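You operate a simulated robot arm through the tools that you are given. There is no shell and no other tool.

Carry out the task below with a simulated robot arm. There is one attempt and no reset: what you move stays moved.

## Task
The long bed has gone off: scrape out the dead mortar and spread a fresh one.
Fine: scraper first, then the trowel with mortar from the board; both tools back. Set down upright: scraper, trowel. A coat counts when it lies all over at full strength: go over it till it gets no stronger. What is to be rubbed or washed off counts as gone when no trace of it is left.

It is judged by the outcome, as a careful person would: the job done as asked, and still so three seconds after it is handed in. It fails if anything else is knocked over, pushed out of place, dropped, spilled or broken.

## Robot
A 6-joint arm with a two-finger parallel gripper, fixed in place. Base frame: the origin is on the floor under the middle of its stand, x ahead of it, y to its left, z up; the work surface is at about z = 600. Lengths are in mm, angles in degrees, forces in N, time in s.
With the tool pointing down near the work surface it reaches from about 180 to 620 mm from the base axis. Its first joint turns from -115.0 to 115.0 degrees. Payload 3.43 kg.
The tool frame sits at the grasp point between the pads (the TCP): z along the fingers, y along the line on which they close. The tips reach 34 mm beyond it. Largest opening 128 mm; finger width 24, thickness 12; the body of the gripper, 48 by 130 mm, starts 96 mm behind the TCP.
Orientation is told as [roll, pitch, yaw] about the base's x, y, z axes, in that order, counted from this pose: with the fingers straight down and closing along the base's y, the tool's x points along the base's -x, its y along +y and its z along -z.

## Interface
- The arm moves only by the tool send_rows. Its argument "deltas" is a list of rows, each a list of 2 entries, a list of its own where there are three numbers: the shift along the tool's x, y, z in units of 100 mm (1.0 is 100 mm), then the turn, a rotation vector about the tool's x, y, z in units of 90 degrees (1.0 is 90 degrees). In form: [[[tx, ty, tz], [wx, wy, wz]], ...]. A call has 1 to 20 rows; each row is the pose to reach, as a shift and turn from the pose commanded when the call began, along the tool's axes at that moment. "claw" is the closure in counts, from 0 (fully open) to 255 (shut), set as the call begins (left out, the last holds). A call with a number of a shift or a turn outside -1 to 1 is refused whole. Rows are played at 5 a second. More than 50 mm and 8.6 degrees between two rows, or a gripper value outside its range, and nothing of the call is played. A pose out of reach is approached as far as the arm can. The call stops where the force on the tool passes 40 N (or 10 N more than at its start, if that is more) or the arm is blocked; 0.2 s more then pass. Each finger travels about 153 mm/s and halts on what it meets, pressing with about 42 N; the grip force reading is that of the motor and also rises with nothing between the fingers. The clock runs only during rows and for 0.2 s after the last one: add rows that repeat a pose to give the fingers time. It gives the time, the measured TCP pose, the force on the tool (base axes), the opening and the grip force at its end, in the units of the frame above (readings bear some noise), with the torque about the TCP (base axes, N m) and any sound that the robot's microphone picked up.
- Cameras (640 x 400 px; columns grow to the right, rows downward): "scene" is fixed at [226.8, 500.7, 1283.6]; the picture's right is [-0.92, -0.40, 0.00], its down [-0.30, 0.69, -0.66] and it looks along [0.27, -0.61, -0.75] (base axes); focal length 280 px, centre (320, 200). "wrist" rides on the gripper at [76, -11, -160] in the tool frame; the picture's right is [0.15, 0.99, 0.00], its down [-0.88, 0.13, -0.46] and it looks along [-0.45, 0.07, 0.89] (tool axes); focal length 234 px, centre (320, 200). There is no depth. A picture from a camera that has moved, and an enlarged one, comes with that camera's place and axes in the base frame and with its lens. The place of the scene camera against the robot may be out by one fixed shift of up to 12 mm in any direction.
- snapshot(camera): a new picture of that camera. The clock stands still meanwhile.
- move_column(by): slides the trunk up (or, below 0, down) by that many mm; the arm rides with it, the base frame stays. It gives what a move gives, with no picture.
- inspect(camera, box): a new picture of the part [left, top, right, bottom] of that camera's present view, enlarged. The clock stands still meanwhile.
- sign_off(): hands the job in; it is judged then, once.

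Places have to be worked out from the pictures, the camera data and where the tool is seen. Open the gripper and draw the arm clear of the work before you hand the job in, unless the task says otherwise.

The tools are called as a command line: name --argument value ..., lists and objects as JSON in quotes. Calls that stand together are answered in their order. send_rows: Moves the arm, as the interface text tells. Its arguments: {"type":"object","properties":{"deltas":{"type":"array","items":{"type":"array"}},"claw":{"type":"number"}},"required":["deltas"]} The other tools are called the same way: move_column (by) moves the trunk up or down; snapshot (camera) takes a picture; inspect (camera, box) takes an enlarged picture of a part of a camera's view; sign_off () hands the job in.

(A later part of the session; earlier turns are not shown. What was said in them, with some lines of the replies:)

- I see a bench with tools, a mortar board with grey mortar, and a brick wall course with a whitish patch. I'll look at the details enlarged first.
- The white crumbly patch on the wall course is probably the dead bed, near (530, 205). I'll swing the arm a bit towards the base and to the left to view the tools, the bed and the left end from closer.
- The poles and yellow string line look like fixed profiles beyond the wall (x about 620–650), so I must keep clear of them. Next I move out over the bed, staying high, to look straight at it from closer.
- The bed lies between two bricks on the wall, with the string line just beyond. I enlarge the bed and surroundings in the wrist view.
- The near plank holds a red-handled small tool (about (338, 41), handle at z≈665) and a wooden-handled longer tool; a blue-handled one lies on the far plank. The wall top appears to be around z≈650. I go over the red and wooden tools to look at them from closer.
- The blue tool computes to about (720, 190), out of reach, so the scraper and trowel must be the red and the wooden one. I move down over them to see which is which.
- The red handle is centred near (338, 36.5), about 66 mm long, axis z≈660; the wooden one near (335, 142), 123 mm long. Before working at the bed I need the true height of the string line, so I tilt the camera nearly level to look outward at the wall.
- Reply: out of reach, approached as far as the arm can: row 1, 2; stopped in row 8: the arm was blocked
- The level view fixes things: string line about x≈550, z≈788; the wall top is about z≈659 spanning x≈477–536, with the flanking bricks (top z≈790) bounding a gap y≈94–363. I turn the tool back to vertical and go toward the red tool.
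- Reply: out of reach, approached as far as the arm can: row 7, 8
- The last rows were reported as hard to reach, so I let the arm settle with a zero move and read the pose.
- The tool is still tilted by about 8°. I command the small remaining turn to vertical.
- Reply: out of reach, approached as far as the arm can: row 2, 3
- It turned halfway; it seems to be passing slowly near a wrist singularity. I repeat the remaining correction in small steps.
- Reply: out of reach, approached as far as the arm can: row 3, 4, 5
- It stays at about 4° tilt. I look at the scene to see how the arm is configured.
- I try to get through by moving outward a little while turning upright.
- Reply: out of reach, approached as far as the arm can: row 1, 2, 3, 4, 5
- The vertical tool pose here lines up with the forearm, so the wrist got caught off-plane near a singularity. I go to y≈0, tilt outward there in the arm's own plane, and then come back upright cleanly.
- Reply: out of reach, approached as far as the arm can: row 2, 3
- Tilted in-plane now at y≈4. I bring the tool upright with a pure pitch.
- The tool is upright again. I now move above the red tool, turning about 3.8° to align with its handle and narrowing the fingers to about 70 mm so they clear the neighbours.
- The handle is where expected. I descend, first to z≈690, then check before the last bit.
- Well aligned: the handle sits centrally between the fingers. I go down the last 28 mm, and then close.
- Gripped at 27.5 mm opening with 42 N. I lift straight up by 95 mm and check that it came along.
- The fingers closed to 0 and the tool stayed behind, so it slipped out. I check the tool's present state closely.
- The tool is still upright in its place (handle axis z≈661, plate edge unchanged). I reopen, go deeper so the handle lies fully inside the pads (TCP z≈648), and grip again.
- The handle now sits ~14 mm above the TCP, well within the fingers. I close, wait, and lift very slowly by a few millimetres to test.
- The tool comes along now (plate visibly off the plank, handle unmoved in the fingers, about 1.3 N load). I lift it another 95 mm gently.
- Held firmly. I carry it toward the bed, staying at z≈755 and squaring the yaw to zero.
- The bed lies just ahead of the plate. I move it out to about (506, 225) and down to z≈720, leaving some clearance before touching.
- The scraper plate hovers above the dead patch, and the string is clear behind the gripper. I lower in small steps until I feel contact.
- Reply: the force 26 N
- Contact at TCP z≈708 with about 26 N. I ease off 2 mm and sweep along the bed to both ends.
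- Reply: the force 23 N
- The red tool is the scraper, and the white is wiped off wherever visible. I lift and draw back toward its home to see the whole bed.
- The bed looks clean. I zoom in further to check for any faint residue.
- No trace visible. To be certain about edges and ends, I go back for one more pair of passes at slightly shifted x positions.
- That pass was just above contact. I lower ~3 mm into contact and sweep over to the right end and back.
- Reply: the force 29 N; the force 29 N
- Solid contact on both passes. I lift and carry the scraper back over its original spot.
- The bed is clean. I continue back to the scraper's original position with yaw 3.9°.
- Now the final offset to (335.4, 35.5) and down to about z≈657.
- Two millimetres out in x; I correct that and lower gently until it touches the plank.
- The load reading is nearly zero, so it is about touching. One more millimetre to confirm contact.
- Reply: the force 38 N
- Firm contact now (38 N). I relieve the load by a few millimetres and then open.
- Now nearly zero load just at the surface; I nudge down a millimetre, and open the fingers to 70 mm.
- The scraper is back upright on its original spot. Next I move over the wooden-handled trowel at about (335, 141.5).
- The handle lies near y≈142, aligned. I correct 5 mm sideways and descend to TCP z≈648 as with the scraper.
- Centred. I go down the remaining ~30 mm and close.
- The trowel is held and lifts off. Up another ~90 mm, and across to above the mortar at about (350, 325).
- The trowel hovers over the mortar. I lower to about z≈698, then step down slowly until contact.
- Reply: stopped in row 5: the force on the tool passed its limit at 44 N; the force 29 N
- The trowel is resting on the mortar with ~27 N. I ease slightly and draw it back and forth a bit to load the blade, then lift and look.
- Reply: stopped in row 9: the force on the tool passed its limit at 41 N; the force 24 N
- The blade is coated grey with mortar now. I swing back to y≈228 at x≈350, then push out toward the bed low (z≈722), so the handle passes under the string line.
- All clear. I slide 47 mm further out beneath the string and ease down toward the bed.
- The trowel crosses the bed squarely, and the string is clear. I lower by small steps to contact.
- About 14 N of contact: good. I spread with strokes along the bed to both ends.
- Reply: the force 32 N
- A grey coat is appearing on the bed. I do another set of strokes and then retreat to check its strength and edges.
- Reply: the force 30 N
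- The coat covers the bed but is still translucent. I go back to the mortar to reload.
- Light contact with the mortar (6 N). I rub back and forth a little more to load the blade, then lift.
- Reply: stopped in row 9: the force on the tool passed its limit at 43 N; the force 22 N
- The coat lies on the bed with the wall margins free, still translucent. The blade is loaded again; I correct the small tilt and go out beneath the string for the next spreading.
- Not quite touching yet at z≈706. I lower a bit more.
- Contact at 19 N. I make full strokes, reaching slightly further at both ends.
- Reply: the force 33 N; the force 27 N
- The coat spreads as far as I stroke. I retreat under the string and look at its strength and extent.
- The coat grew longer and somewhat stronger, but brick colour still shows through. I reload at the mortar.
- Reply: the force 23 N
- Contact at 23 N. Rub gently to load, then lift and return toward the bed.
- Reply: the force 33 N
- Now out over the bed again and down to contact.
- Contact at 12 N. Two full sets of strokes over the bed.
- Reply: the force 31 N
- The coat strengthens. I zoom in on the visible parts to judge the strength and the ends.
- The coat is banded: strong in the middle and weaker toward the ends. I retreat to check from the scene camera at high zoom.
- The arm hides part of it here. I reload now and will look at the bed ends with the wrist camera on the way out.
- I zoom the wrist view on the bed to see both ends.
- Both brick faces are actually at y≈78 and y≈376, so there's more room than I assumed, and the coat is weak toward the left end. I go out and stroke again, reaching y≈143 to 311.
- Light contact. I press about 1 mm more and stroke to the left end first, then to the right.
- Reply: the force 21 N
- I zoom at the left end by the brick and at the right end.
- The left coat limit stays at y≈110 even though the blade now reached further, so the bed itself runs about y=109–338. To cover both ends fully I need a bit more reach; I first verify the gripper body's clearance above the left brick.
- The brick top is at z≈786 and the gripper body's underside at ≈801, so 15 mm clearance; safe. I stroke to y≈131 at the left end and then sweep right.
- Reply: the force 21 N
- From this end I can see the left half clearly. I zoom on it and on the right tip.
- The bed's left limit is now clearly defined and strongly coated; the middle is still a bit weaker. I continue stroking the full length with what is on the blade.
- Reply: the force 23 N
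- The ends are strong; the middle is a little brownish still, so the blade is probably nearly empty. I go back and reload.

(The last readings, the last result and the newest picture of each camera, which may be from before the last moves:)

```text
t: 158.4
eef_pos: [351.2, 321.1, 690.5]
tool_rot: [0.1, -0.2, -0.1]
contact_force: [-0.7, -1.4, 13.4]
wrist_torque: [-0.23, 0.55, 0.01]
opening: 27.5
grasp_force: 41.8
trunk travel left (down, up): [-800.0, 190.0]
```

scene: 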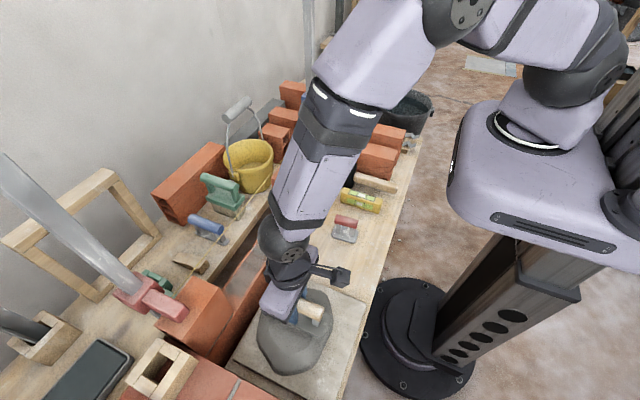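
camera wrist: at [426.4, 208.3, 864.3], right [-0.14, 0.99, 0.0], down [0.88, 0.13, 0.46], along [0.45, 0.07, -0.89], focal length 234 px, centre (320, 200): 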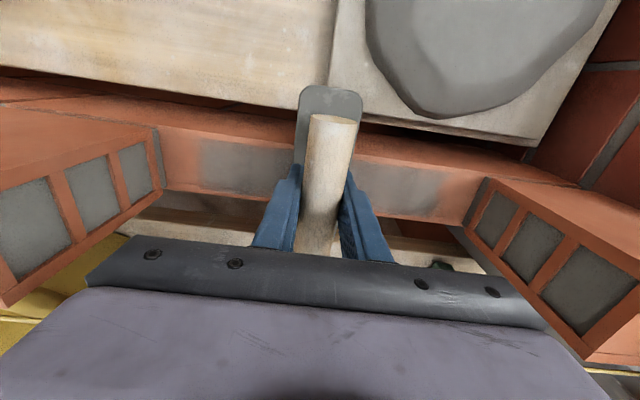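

Good contact at 13 N. I rub longer this time to load the blade well, then lift and return to the bed.

send_rows --deltas '[[[0, 0.12, 0], [0, 0, 0]], [[0, 0.24, 0], [0, 0, 0]], [[0, 0.12, 0], [0, 0, 0]], [[0, 0, 0], [0, 0, 0]], [[0, -0.12, 0], [0, 0, 0]], [[0, -0.24, 0], [0, 0, 0]], [[0, -0.12, 0], [0, 0, 0]], [[0, 0, 0], [0, 0, 0]], [[0, 0.12, 0], [0, 0, 0]], [[0, 0.24, 0], [0, 0, 0]], [[0, 0.12, 0], [0, 0, 0]], [[0, 0, 0], [0, 0, 0]], [[0, 0, 0], [0, 0, 0]]]'

send_rows --deltas '[[[0, 0, -0.1], [0, 0, 0]], [[0, 0, -0.2], [0, 0, 0]], [[0, 0, -0.33], [0, 0, 0]], [[0, -0.2, -0.33], [0, 0, 0]], [[0, -0.4, -0.33], [0, 0, 0]], [[0, -0.6, -0.33], [0, 0, 0]], [[0, -0.8, -0.33], [0, 0, 0]], [[0, -0.9, -0.33], [0, 0, 0]], [[-0.2, -0.9, -0.33], [0, 0, 0]], [[-0.4, -0.9, -0.33], [0, 0, 0]], [[-0.6, -0.9, -0.33], [0, 0, 0]], [[-0.8, -0.9, -0.33], [0, 0, 0]], [[-1.0, -0.9, -0.33], [0, 0, 0]], [[-1.0, -0.9, -0.33], [0, 0, 0]]]'

send_rows --deltas '[[[-0.2, 0, 0], [0, 0, 0]], [[-0.4, 0, 0], [0, 0, 0]], [[-0.51, 0, 0.0], [0, 0, 0]], [[-0.51, 0, 0.08], [0, 0, 0]], [[-0.51, 0, 0.14], [0, 0, 0]], [[-0.51, 0, 0.165], [0, 0, 0]], [[-0.51, 0, 0.18], [0, 0, 0]], [[-0.51, 0, 0.19], [0, 0, 0]], [[-0.51, 0, 0.19], [0, 0, 0]]]'

```text
t: 161.2
eef_pos: [353.2, 322.0, 690.0]
tool_rot: [0.3, -0.6, 0.0]
contact_force: [2.7, 10.0, 21.3]
wrist_torque: [-0.05, -0.71, 0.37]
opening: 27.6
grasp_force: 42.1
trunk travel left (down, up): [-800.0, 190.0]
```

```text
t: 164.2
eef_pos: [452.0, 231.3, 724.1]
tool_rot: [0.0, -0.2, -0.1]
contact_force: [-0.6, 0.1, -0.8]
wrist_torque: [-0.02, -0.01, -0.01]
opening: 27.6
grasp_force: 42.0
trunk travel left (down, up): [-800.0, 190.0]
```

```text
t: 166.2
eef_pos: [502.9, 230.2, 704.5]
tool_rot: [0.1, -0.2, 0.0]
contact_force: [1.7, -2.4, 8.1]
wrist_torque: [-0.26, -0.49, -0.04]
opening: 27.6
grasp_force: 42.3
trunk travel left (down, up): [-800.0, 190.0]
```

Contact at 8 N on the bed. I stroke the middle back and forth first, then the ends.

send_rows --deltas '[[[0, -0.13, 0.005], [0, 0, 0]], [[0, -0.26, 0.005], [0, 0, 0]], [[0, -0.39, 0.005], [0, 0, 0]], [[0, -0.52, 0.005], [0, 0, 0]], [[0, -0.65, 0.005], [0, 0, 0]], [[0, -0.52, 0.005], [0, 0, 0]], [[0, -0.39, 0.005], [0, 0, 0]], [[0, -0.26, 0.005], [0, 0, 0]], [[0, -0.13, 0.005], [0, 0, 0]], [[0, 0, 0.005], [0, 0, 0]], [[0, 0.13, 0.005], [0, 0, 0]], [[0, 0.26, 0.005], [0, 0, 0]], [[0, 0.39, 0.005], [0, 0, 0]], [[0, 0.52, 0.005], [0, 0, 0]], [[0, 0.65, 0.005], [0, 0, 0]], [[0, 0.52, 0.005], [0, 0, 0]], [[0, 0.39, 0.005], [0, 0, 0]], [[0, 0.26, 0.005], [0, 0, 0]], [[0, 0.13, 0.005], [0, 0, 0]], [[0, 0, 0.005], [0, 0, 0]]]'

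send_rows --deltas '[[[0, -0.13, 0], [0, 0, 0]], [[0, -0.26, 0], [0, 0, 0]], [[0, -0.39, 0], [0, 0, 0]], [[0, -0.52, 0], [0, 0, 0]], [[0, -0.65, 0], [0, 0, 0]], [[0, -0.8, 0], [0, 0, 0]], [[0, -0.94, 0], [0, 0, 0]], [[0, -0.98, 0], [0, 0, 0]], [[0, -0.85, 0], [0, 0, 0]], [[0, -0.72, 0], [0, 0, 0]], [[0, -0.59, 0], [0, 0, 0]], [[0, -0.46, 0], [0, 0, 0]], [[0, -0.33, 0], [0, 0, 0]], [[0, -0.2, 0], [0, 0, 0]], [[0, -0.07, 0], [0, 0, 0]], [[0, 0.0, 0], [0, 0, 0]]]'

send_rows --deltas '[[[0, 0.13, 0], [0, 0, 0]], [[0, 0.26, 0], [0, 0, 0]], [[0, 0.39, 0], [0, 0, 0]], [[0, 0.52, 0], [0, 0, 0]], [[0, 0.65, 0], [0, 0, 0]], [[0, 0.78, 0], [0, 0, 0]], [[0, 0.87, 0], [0, 0, 0]], [[0, 0.74, 0], [0, 0, 0]], [[0, 0.61, 0], [0, 0, 0]], [[0, 0.74, 0], [0, 0, 0]], [[0, 0.87, 0], [0, 0, 0]]]'

inspect --camera "wrist" --box '[30, 90, 230, 210]'

snapshot --camera "wrist"

```text
t: 169.4
eef_pos: [500.7, 285.3, 705.3]
tool_rot: [-0.6, 0.0, 0.0]
contact_force: [-6.0, -9.1, 16.8]
wrist_torque: [0.09, -0.24, 0.14]
opening: 27.9
grasp_force: 42.1
trunk travel left (down, up): [-800.0, 190.0]
stopped in row 15: the force on the tool passed its limit at 46 N (the readings are from after the stop); the commanded pose is now the measured one
```

```text
t: 172.8
eef_pos: [502.7, 282.9, 704.9]
tool_rot: [-0.2, -0.1, 0.1]
contact_force: [0.4, -18.1, 26.3]
wrist_torque: [-0.01, -0.54, -0.01]
opening: 27.7
grasp_force: 41.9
trunk travel left (down, up): [-800.0, 190.0]
```

```text
t: 173.1
eef_pos: [502.7, 283.6, 706.1]
tool_rot: [-0.9, 0.1, 0.0]
contact_force: [-6.8, -12.1, 19.8]
wrist_torque: [0.09, -0.38, 0.1]
opening: 27.7
grasp_force: 41.3
trunk travel left (down, up): [-800.0, 190.0]
stopped in row 1: the force on the tool passed its limit at 48 N (the readings are from after the stop); the commanded pose is now the measured one
```

```text
3.20 times, centred on (130, 150) of wrist
camera zoom: at [426.7, 275.9, 864.7], right [-0.15, 0.99, -0.02], down [0.88, 0.14, 0.45], along [0.45, 0.05, -0.89], focal length 749 px, centre (928, 360)
```

zoom: 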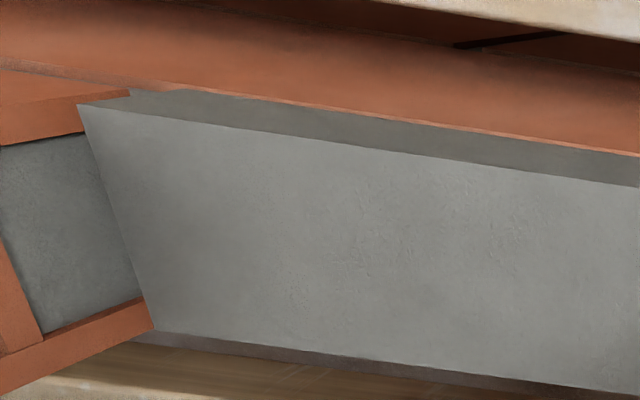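

```text
taken
camera wrist: at [426.7, 275.9, 864.7], right [-0.15, 0.99, -0.02], down [0.88, 0.14, 0.45], along [0.45, 0.05, -0.89], focal length 234 px, centre (320, 200)
```

wrist: 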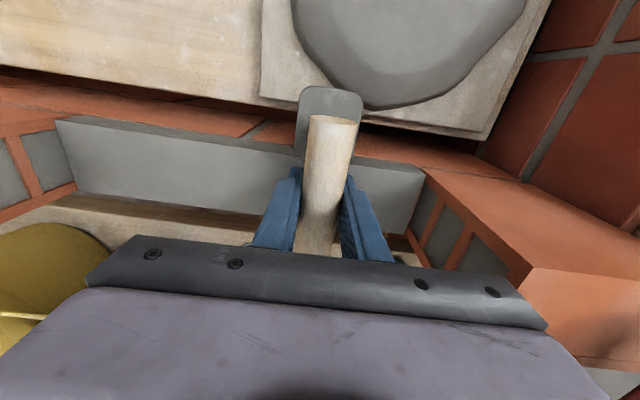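

The bed has turned into a full, even slab of fresh mortar from brick to brick. I lift the trowel gently off and back out under the string.

send_rows --deltas '[[[0, 0, -0.05], [0, 0, 0]], [[0, 0, -0.1], [0, 0, 0]], [[0, 0, -0.16], [0, 0, 0]], [[0, 0, -0.2], [0, 0, 0]], [[0.0, 0, -0.2], [-0.005, 0, 0]], [[0.2, 0, -0.2], [-0.01, 0, 0]], [[0.4, 0, -0.2], [-0.01, 0, 0]], [[0.6, 0, -0.2], [-0.01, 0, 0]], [[0.8, 0, -0.2], [-0.01, 0, 0]], [[1.0, 0, -0.2], [-0.01, 0, 0]], [[1.0, 0, -0.2], [-0.01, 0, 0]]]'

snapshot --camera "wrist"

snapshot --camera "scene"

```text
t: 175.5
eef_pos: [403.4, 287.8, 723.6]
tool_rot: [0.2, 0.1, 0.1]
contact_force: [-0.5, -0.7, -2.2]
wrist_torque: [0.02, 0.0, 0.01]
opening: 27.5
grasp_force: 41.7
trunk travel left (down, up): [-800.0, 190.0]
```

```text
taken
camera wrist: at [328.1, 275.5, 882.4], right [-0.15, 0.99, 0.0], down [0.88, 0.13, 0.46], along [0.45, 0.07, -0.89], focal length 234 px, centre (320, 200)
```

wrist: 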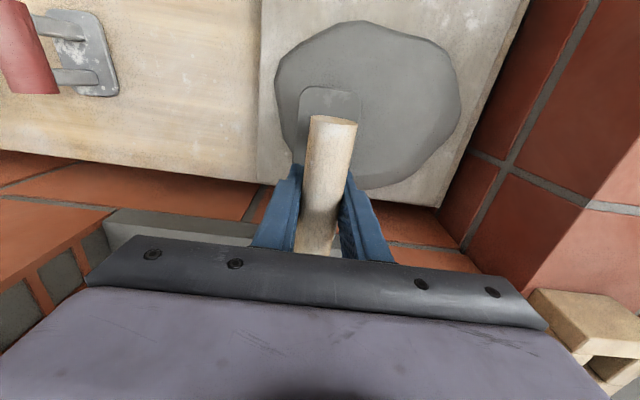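

```text
taken
```

scene: 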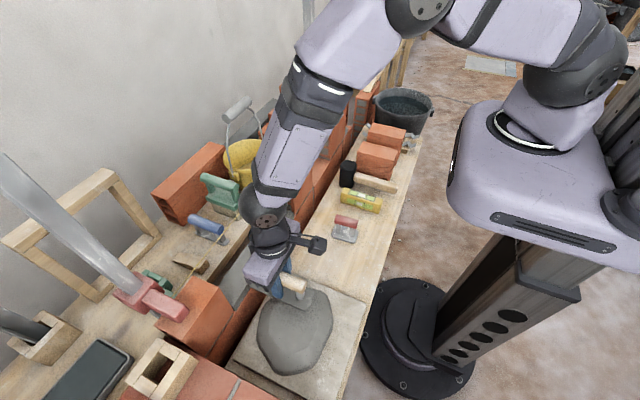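

Now I take the trowel back to its own place at (333.8, 142.2), yaw 1°.

send_rows --deltas '[[[0.0, 0, -0.1], [0, 0, 0]], [[0.1, -0.24, -0.2], [0, 0, 0]], [[0.2, -0.48, -0.2], [0, 0, 0]], [[0.3, -0.72, -0.2], [0, 0, 0]], [[0.4, -0.95, -0.2], [0, 0, 0]], [[0.4, -0.95, -0.2], [0, 0, 0]]]'

send_rows --deltas '[[[0.15, -0.25, 0], [0, 0, -0.005]], [[0.295, -0.5, 0], [0, 0, -0.01]], [[0.295, -0.5, 0.3], [0, 0, -0.01]], [[0.295, -0.5, 0.6], [0, 0, -0.01]], [[0.295, -0.5, 0.8], [0, 0, -0.01]], [[0.295, -0.5, 0.8], [0, 0, -0.01]]]'

snapshot --camera "wrist"

inspect --camera "scene" --box '[280, 200, 400, 300]'

```text
t: 176.9
eef_pos: [363.4, 191.7, 741.8]
tool_rot: [0.1, 0.1, 0.1]
contact_force: [0.7, 0.6, -2.6]
wrist_torque: [0.0, 0.0, -0.03]
opening: 27.6
grasp_force: 41.9
trunk travel left (down, up): [-800.0, 190.0]
```

```text
t: 178.3
eef_pos: [332.9, 141.6, 661.9]
tool_rot: [0.0, 0.1, 1.0]
contact_force: [0.0, 0.8, -2.1]
wrist_torque: [0.01, 0.03, 0.01]
opening: 27.6
grasp_force: 41.7
trunk travel left (down, up): [-800.0, 190.0]
```

```text
taken
camera wrist: at [258.3, 127.9, 822.4], right [-0.16, 0.99, 0.0], down [0.88, 0.14, 0.45], along [0.45, 0.08, -0.89], focal length 234 px, centre (320, 200)
```

wrist: 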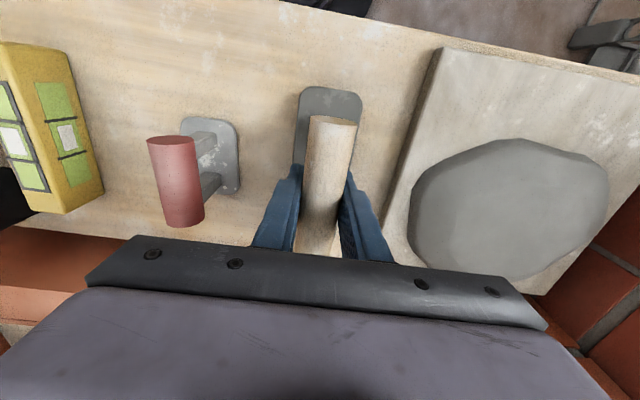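

```text
4.00 times, centred on (340, 250) of scene
camera zoom: at [226.8, 500.7, 1283.6], right [-0.92, -0.4, 0.0], down [-0.3, 0.69, -0.66], along [0.27, -0.61, -0.75], focal length 1119 px, centre (240, 0)
```

zoom: 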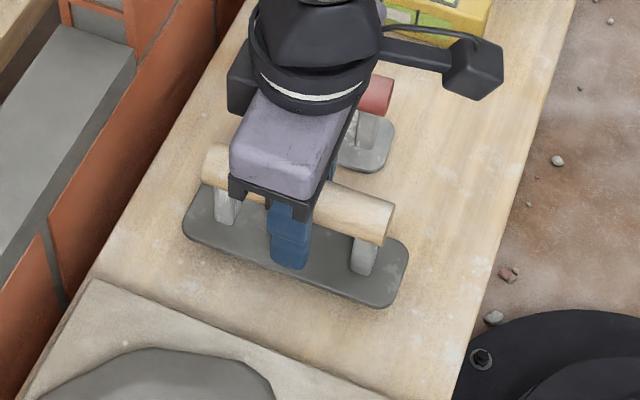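

Lined up. I lower it slowly; contact is expected around z≈645.

send_rows --deltas '[[[-0.01, 0.005, 0.05], [0, 0, 0]], [[-0.01, 0.005, 0.1], [0, 0, 0]], [[-0.01, 0.005, 0.13], [0, 0, 0]], [[-0.01, 0.005, 0.145], [0, 0, 0]], [[-0.01, 0.005, 0.145], [0, 0, 0]]]'

send_rows --deltas '[[[0, 0, 0.007], [0, 0, 0]], [[0, 0, 0.014], [0, 0, 0]], [[0, 0, 0.02], [0, 0, 0]], [[0, 0, 0.02], [0, 0, 0]]]'

```text
t: 179.5
eef_pos: [334.7, 142.0, 649.7]
tool_rot: [0.1, 0.1, 0.9]
contact_force: [0.4, -0.3, -1.9]
wrist_torque: [0.02, 0.04, -0.01]
opening: 27.7
grasp_force: 42.2
trunk travel left (down, up): [-800.0, 190.0]
```

```text
t: 180.5
eef_pos: [335.0, 142.4, 645.4]
tool_rot: [0.2, 0.0, 1.0]
contact_force: [-0.8, -0.1, -2.2]
wrist_torque: [0.0, 0.01, -0.04]
opening: 27.6
grasp_force: 42.4
trunk travel left (down, up): [-800.0, 190.0]
```

send_rows --deltas '[[[0, 0, 0.005], [0, 0, 0]], [[0, 0, 0.01], [0, 0, 0]], [[0, 0, 0.015], [0, 0, 0]], [[0, 0, 0.015], [0, 0, 0]]]'

```text
t: 181.5
eef_pos: [334.7, 141.8, 644.8]
tool_rot: [0.1, 0.1, 0.9]
contact_force: [-1.5, -0.9, 4.1]
wrist_torque: [-0.14, -0.45, -0.14]
opening: 27.9
grasp_force: 42.1
trunk travel left (down, up): [-800.0, 190.0]
```

Touching (4 N). I press another 1.5 mm to seat the plate flat, then relieve the load.

send_rows --deltas '[[[0, 0, 0.008], [0, 0, 0]], [[0, 0, 0.015], [0, 0, 0]], [[0, 0, 0.015], [0, 0, 0]]]'

send_rows --deltas '[[[0, 0, -0.008], [0, 0, 0]], [[0, 0, -0.016], [0, 0, 0]], [[0, 0, -0.016], [0, 0, 0]]]'

inspect --camera "scene" --box '[280, 200, 400, 300]'

```text
t: 182.3
eef_pos: [334.4, 141.8, 644.9]
tool_rot: [0.2, -0.2, 1.0]
contact_force: [0.7, -2.0, 40.3]
wrist_torque: [-0.22, 0.62, -0.04]
opening: 27.7
grasp_force: 42.0
trunk travel left (down, up): [-800.0, 190.0]
```

```text
t: 183.1
eef_pos: [334.2, 141.5, 644.1]
tool_rot: [0.3, 0.0, 0.9]
contact_force: [3.6, -5.3, 21.6]
wrist_torque: [-0.09, -1.2, -0.04]
opening: 27.5
grasp_force: 41.9
trunk travel left (down, up): [-800.0, 190.0]
```

```text
4.00 times, centred on (340, 250) of scene
camera zoom: at [226.8, 500.7, 1283.6], right [-0.92, -0.4, 0.0], down [-0.3, 0.69, -0.66], along [0.27, -0.61, -0.75], focal length 1119 px, centre (240, 0)
```

zoom: 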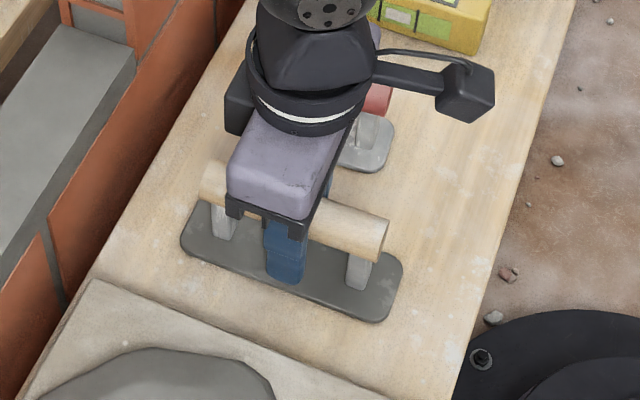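

It is seated, but about 4–5 mm further out than originally. I lift a few mm, shift back toward the base, and set it down again.

send_rows --deltas '[[[0, 0, -0.04], [0, 0, 0]], [[0, 0, -0.07], [0, 0, 0]], [[0.045, 0, -0.07], [0, 0, 0]], [[0.045, 0, -0.05], [0, 0, 0]], [[0.045, 0, -0.03], [0, 0, 0]], [[0.045, 0, -0.02], [0, 0, 0]], [[0.045, 0, -0.02], [0, 0, 0]]]'

```text
t: 184.7
eef_pos: [331.1, 141.3, 647.0]
tool_rot: [0.1, 0.1, 0.9]
contact_force: [-0.4, 0.2, -3.2]
wrist_torque: [-0.01, 0.02, -0.04]
opening: 27.9
grasp_force: 42.0
trunk travel left (down, up): [-800.0, 190.0]
```

send_rows --deltas '[[[0, 0, 0.01], [0, 0, 0]], [[0, 0, 0.02], [0, 0, 0]], [[0, 0, 0.025], [0, 0, 0]], [[0, 0, 0.025], [0, 0, 0]]]'

```text
t: 185.7
eef_pos: [330.0, 141.8, 644.9]
tool_rot: [0.1, -0.1, 0.9]
contact_force: [-1.4, -2.4, 20.5]
wrist_torque: [-0.16, -0.32, -0.22]
opening: 27.8
grasp_force: 42.1
trunk travel left (down, up): [-800.0, 190.0]
```

Seated with 20 N. I relieve by about 2 mm, and open the fingers to 70 mm.

send_rows --deltas '[[[0, 0, -0.01], [0, 0, 0]], [[0, 0, -0.018], [0, 0, 0]], [[0, 0, -0.018], [0, 0, 0]]]'

send_rows --deltas '[[[0, 0, 0], [0, 0, 0]], [[0, 0, 0], [0, 0, 0]], [[0, 0, 0], [0, 0, 0]]]' --claw 115

send_rows --deltas '[[[0, 0, -0.1], [0, 0, 0]], [[0, 0, -0.3], [0, 0, 0]], [[0, 0, -0.6], [0, 0, 0]], [[0, 0, -0.9], [0, 0, 0]], [[0, 0, -1.0], [0, 0, 0]], [[0, 0, -1.0], [0, 0, 0]]]'

snapshot --camera "wrist"

inspect --camera "scene" --box '[280, 180, 400, 300]'

```text
t: 186.5
eef_pos: [329.2, 140.7, 644.1]
tool_rot: [0.0, 0.3, 1.0]
contact_force: [-0.6, 0.7, -1.6]
wrist_torque: [-0.02, 0.02, 0.0]
opening: 27.6
grasp_force: 41.6
trunk travel left (down, up): [-800.0, 190.0]
```

```text
t: 187.3
eef_pos: [330.2, 143.3, 646.0]
tool_rot: [0.0, 0.0, 0.9]
contact_force: [0.6, -0.5, -0.4]
wrist_torque: [-0.01, -0.01, 0.0]
opening: 69.8
grasp_force: 0.1
trunk travel left (down, up): [-800.0, 190.0]
```

```text
t: 188.7
eef_pos: [330.6, 142.7, 745.3]
tool_rot: [0.0, 0.2, 0.9]
contact_force: [0.6, -0.1, 0.1]
wrist_torque: [0.0, -0.01, 0.02]
opening: 70.6
grasp_force: 0.0
trunk travel left (down, up): [-800.0, 190.0]
```

```text
taken
camera wrist: at [256.5, 129.3, 905.4], right [-0.16, 0.99, 0.0], down [0.88, 0.14, 0.45], along [0.45, 0.07, -0.89], focal length 234 px, centre (320, 200)
```

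wrist: 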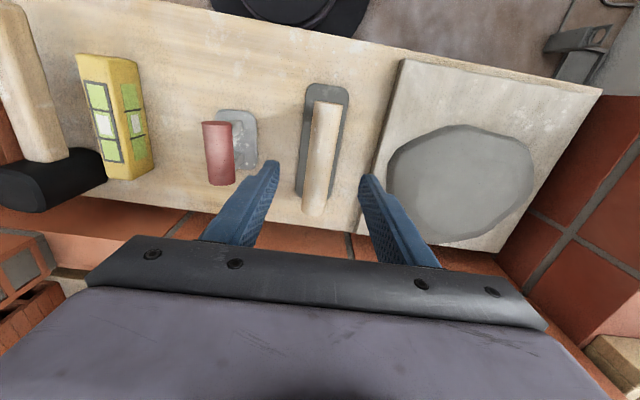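

```text
3.33 times, centred on (340, 240) of scene
camera zoom: at [226.8, 500.7, 1283.6], right [-0.92, -0.4, 0.0], down [-0.3, 0.69, -0.66], along [0.27, -0.61, -0.75], focal length 932 px, centre (253, 67)
```

zoom: 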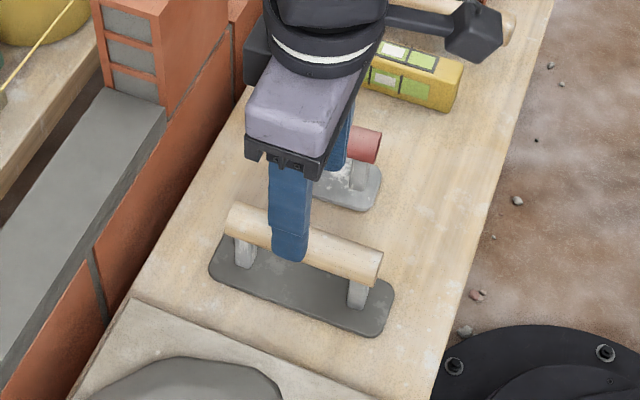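

The trowel stands upright at its place. I open fully, raise the arm and draw it clear toward the starting pose to inspect everything.

send_rows --deltas '[[[0, -0.1, -0.25], [0, 0, 0.005]], [[0, -0.25, -0.5], [0, 0, 0.01]], [[-0.1, -0.45, -0.75], [0, 0, 0.01]], [[-0.2, -0.65, -1.0], [0, 0, 0.01]], [[-0.3, -0.8, -1.0], [0, 0, 0.01]], [[-0.3, -0.8, -1.0], [0, 0, 0.01]]]' --claw 0

send_rows --deltas '[[[0, 0, -0.3], [0, 0, 0]], [[0.0, 0, -0.6], [0, 0, 0]], [[0.0, 0, -0.9], [0, 0, 0]], [[0.0, 0, -1.0], [0, 0, 0]], [[0.0, 0, -1.0], [0, 0, 0]]]'

snapshot --camera "scene"

inspect --camera "scene" --box '[180, 180, 420, 330]'

snapshot --camera "wrist"

```text
t: 190.1
eef_pos: [365.0, 64.5, 847.0]
tool_rot: [-0.1, 0.1, 0.1]
contact_force: [0.1, -0.1, 0.8]
wrist_torque: [0.02, 0.05, -0.05]
opening: 128.2
grasp_force: 0.1
trunk travel left (down, up): [-800.0, 190.0]
```

```text
t: 191.3
eef_pos: [364.2, 62.3, 946.1]
tool_rot: [0.0, 0.3, 0.0]
contact_force: [0.4, -0.4, 0.4]
wrist_torque: [0.02, 0.0, 0.0]
opening: 127.9
grasp_force: 0.0
trunk travel left (down, up): [-800.0, 190.0]
```

```text
taken
```

scene: 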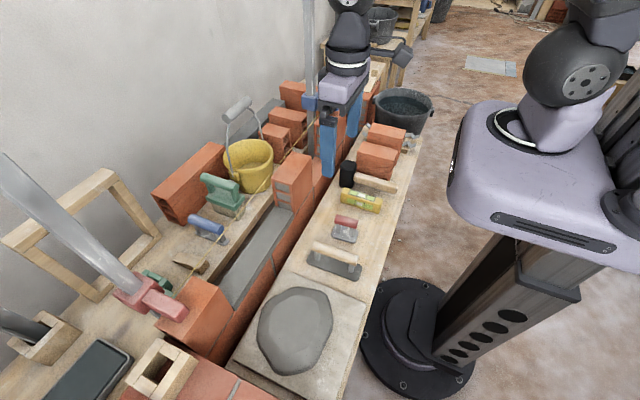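

```text
2.67 times, centred on (300, 255) of scene
camera zoom: at [226.8, 500.7, 1283.6], right [-0.92, -0.4, 0.0], down [-0.3, 0.69, -0.66], along [0.27, -0.61, -0.75], focal length 746 px, centre (373, 53)
```

zoom: 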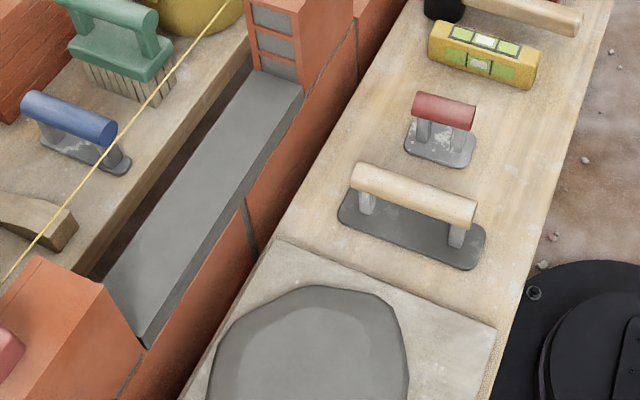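

```text
taken
camera wrist: at [288.2, 50.6, 1105.4], right [-0.15, 0.99, 0.0], down [0.88, 0.13, 0.45], along [0.45, 0.07, -0.89], focal length 234 px, centre (320, 200)
```

wrist: 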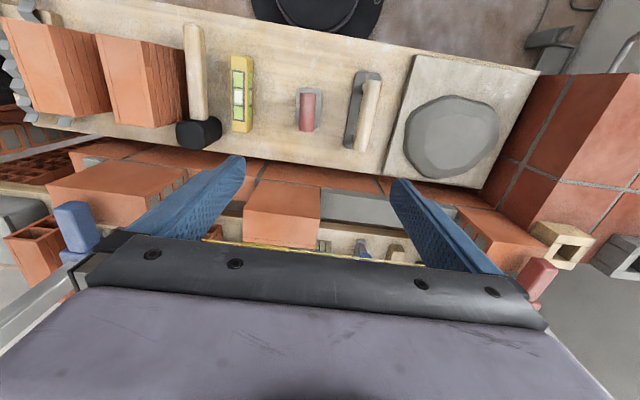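

Everything stands as before, and the bed is a full, uniform grey slab. One last close look at the slab and tools before handing in.

inspect --camera "scene" --box '[210, 200, 310, 310]'

inspect --camera "scene" --box '[300, 180, 400, 290]'

```text
3.64 times, centred on (260, 255) of scene
camera zoom: at [226.8, 500.7, 1283.6], right [-0.92, -0.4, 0.0], down [-0.3, 0.69, -0.66], along [0.27, -0.61, -0.75], focal length 1017 px, centre (538, 0)
```

zoom: 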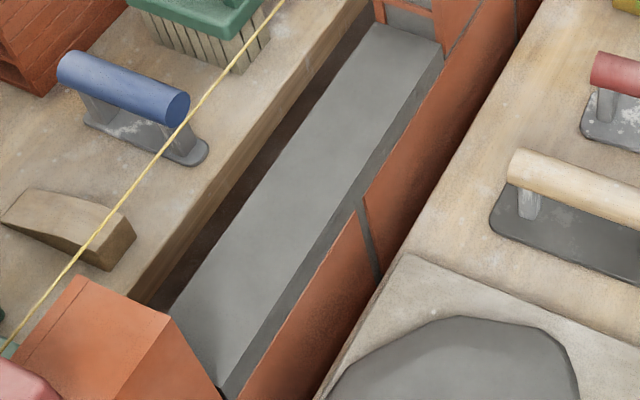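

```text
3.64 times, centred on (350, 235) of scene
camera zoom: at [226.8, 500.7, 1283.6], right [-0.92, -0.4, 0.0], down [-0.3, 0.69, -0.66], along [0.27, -0.61, -0.75], focal length 1017 px, centre (211, 73)
```

zoom: 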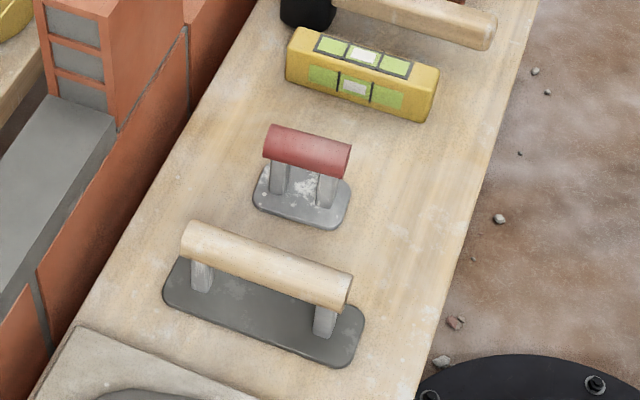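

The fresh bed is uniform from brick to brick, both tools stand upright in their places, and the gripper is open and clear. I hand the job in.

sign_off

```text
The job is handed in.
```

The job is done and handed in. The dead mortar is scraped out and the long bed carries a full, even coat of fresh mortar from brick to brick.

- **Dead mortar:** The scraper took it all off; close-up pictures showed no trace before I started spreading.
- **Fresh coat:** I loaded the trowel from the board five times and went over the bed until it stopped getting stronger. In the last picture it looks uniform along its whole length.
- **Tools:** The scraper and trowel are back upright in their places, each within about 5 mm of where it stood. On the first try at lifting the scraper it slipped out of the grip, but it stayed upright in its place.
- **Surroundings:** Nothing else was knocked or moved that I can see. The string line was kept clear, the gripper is open, and the arm is drawn back from the work.
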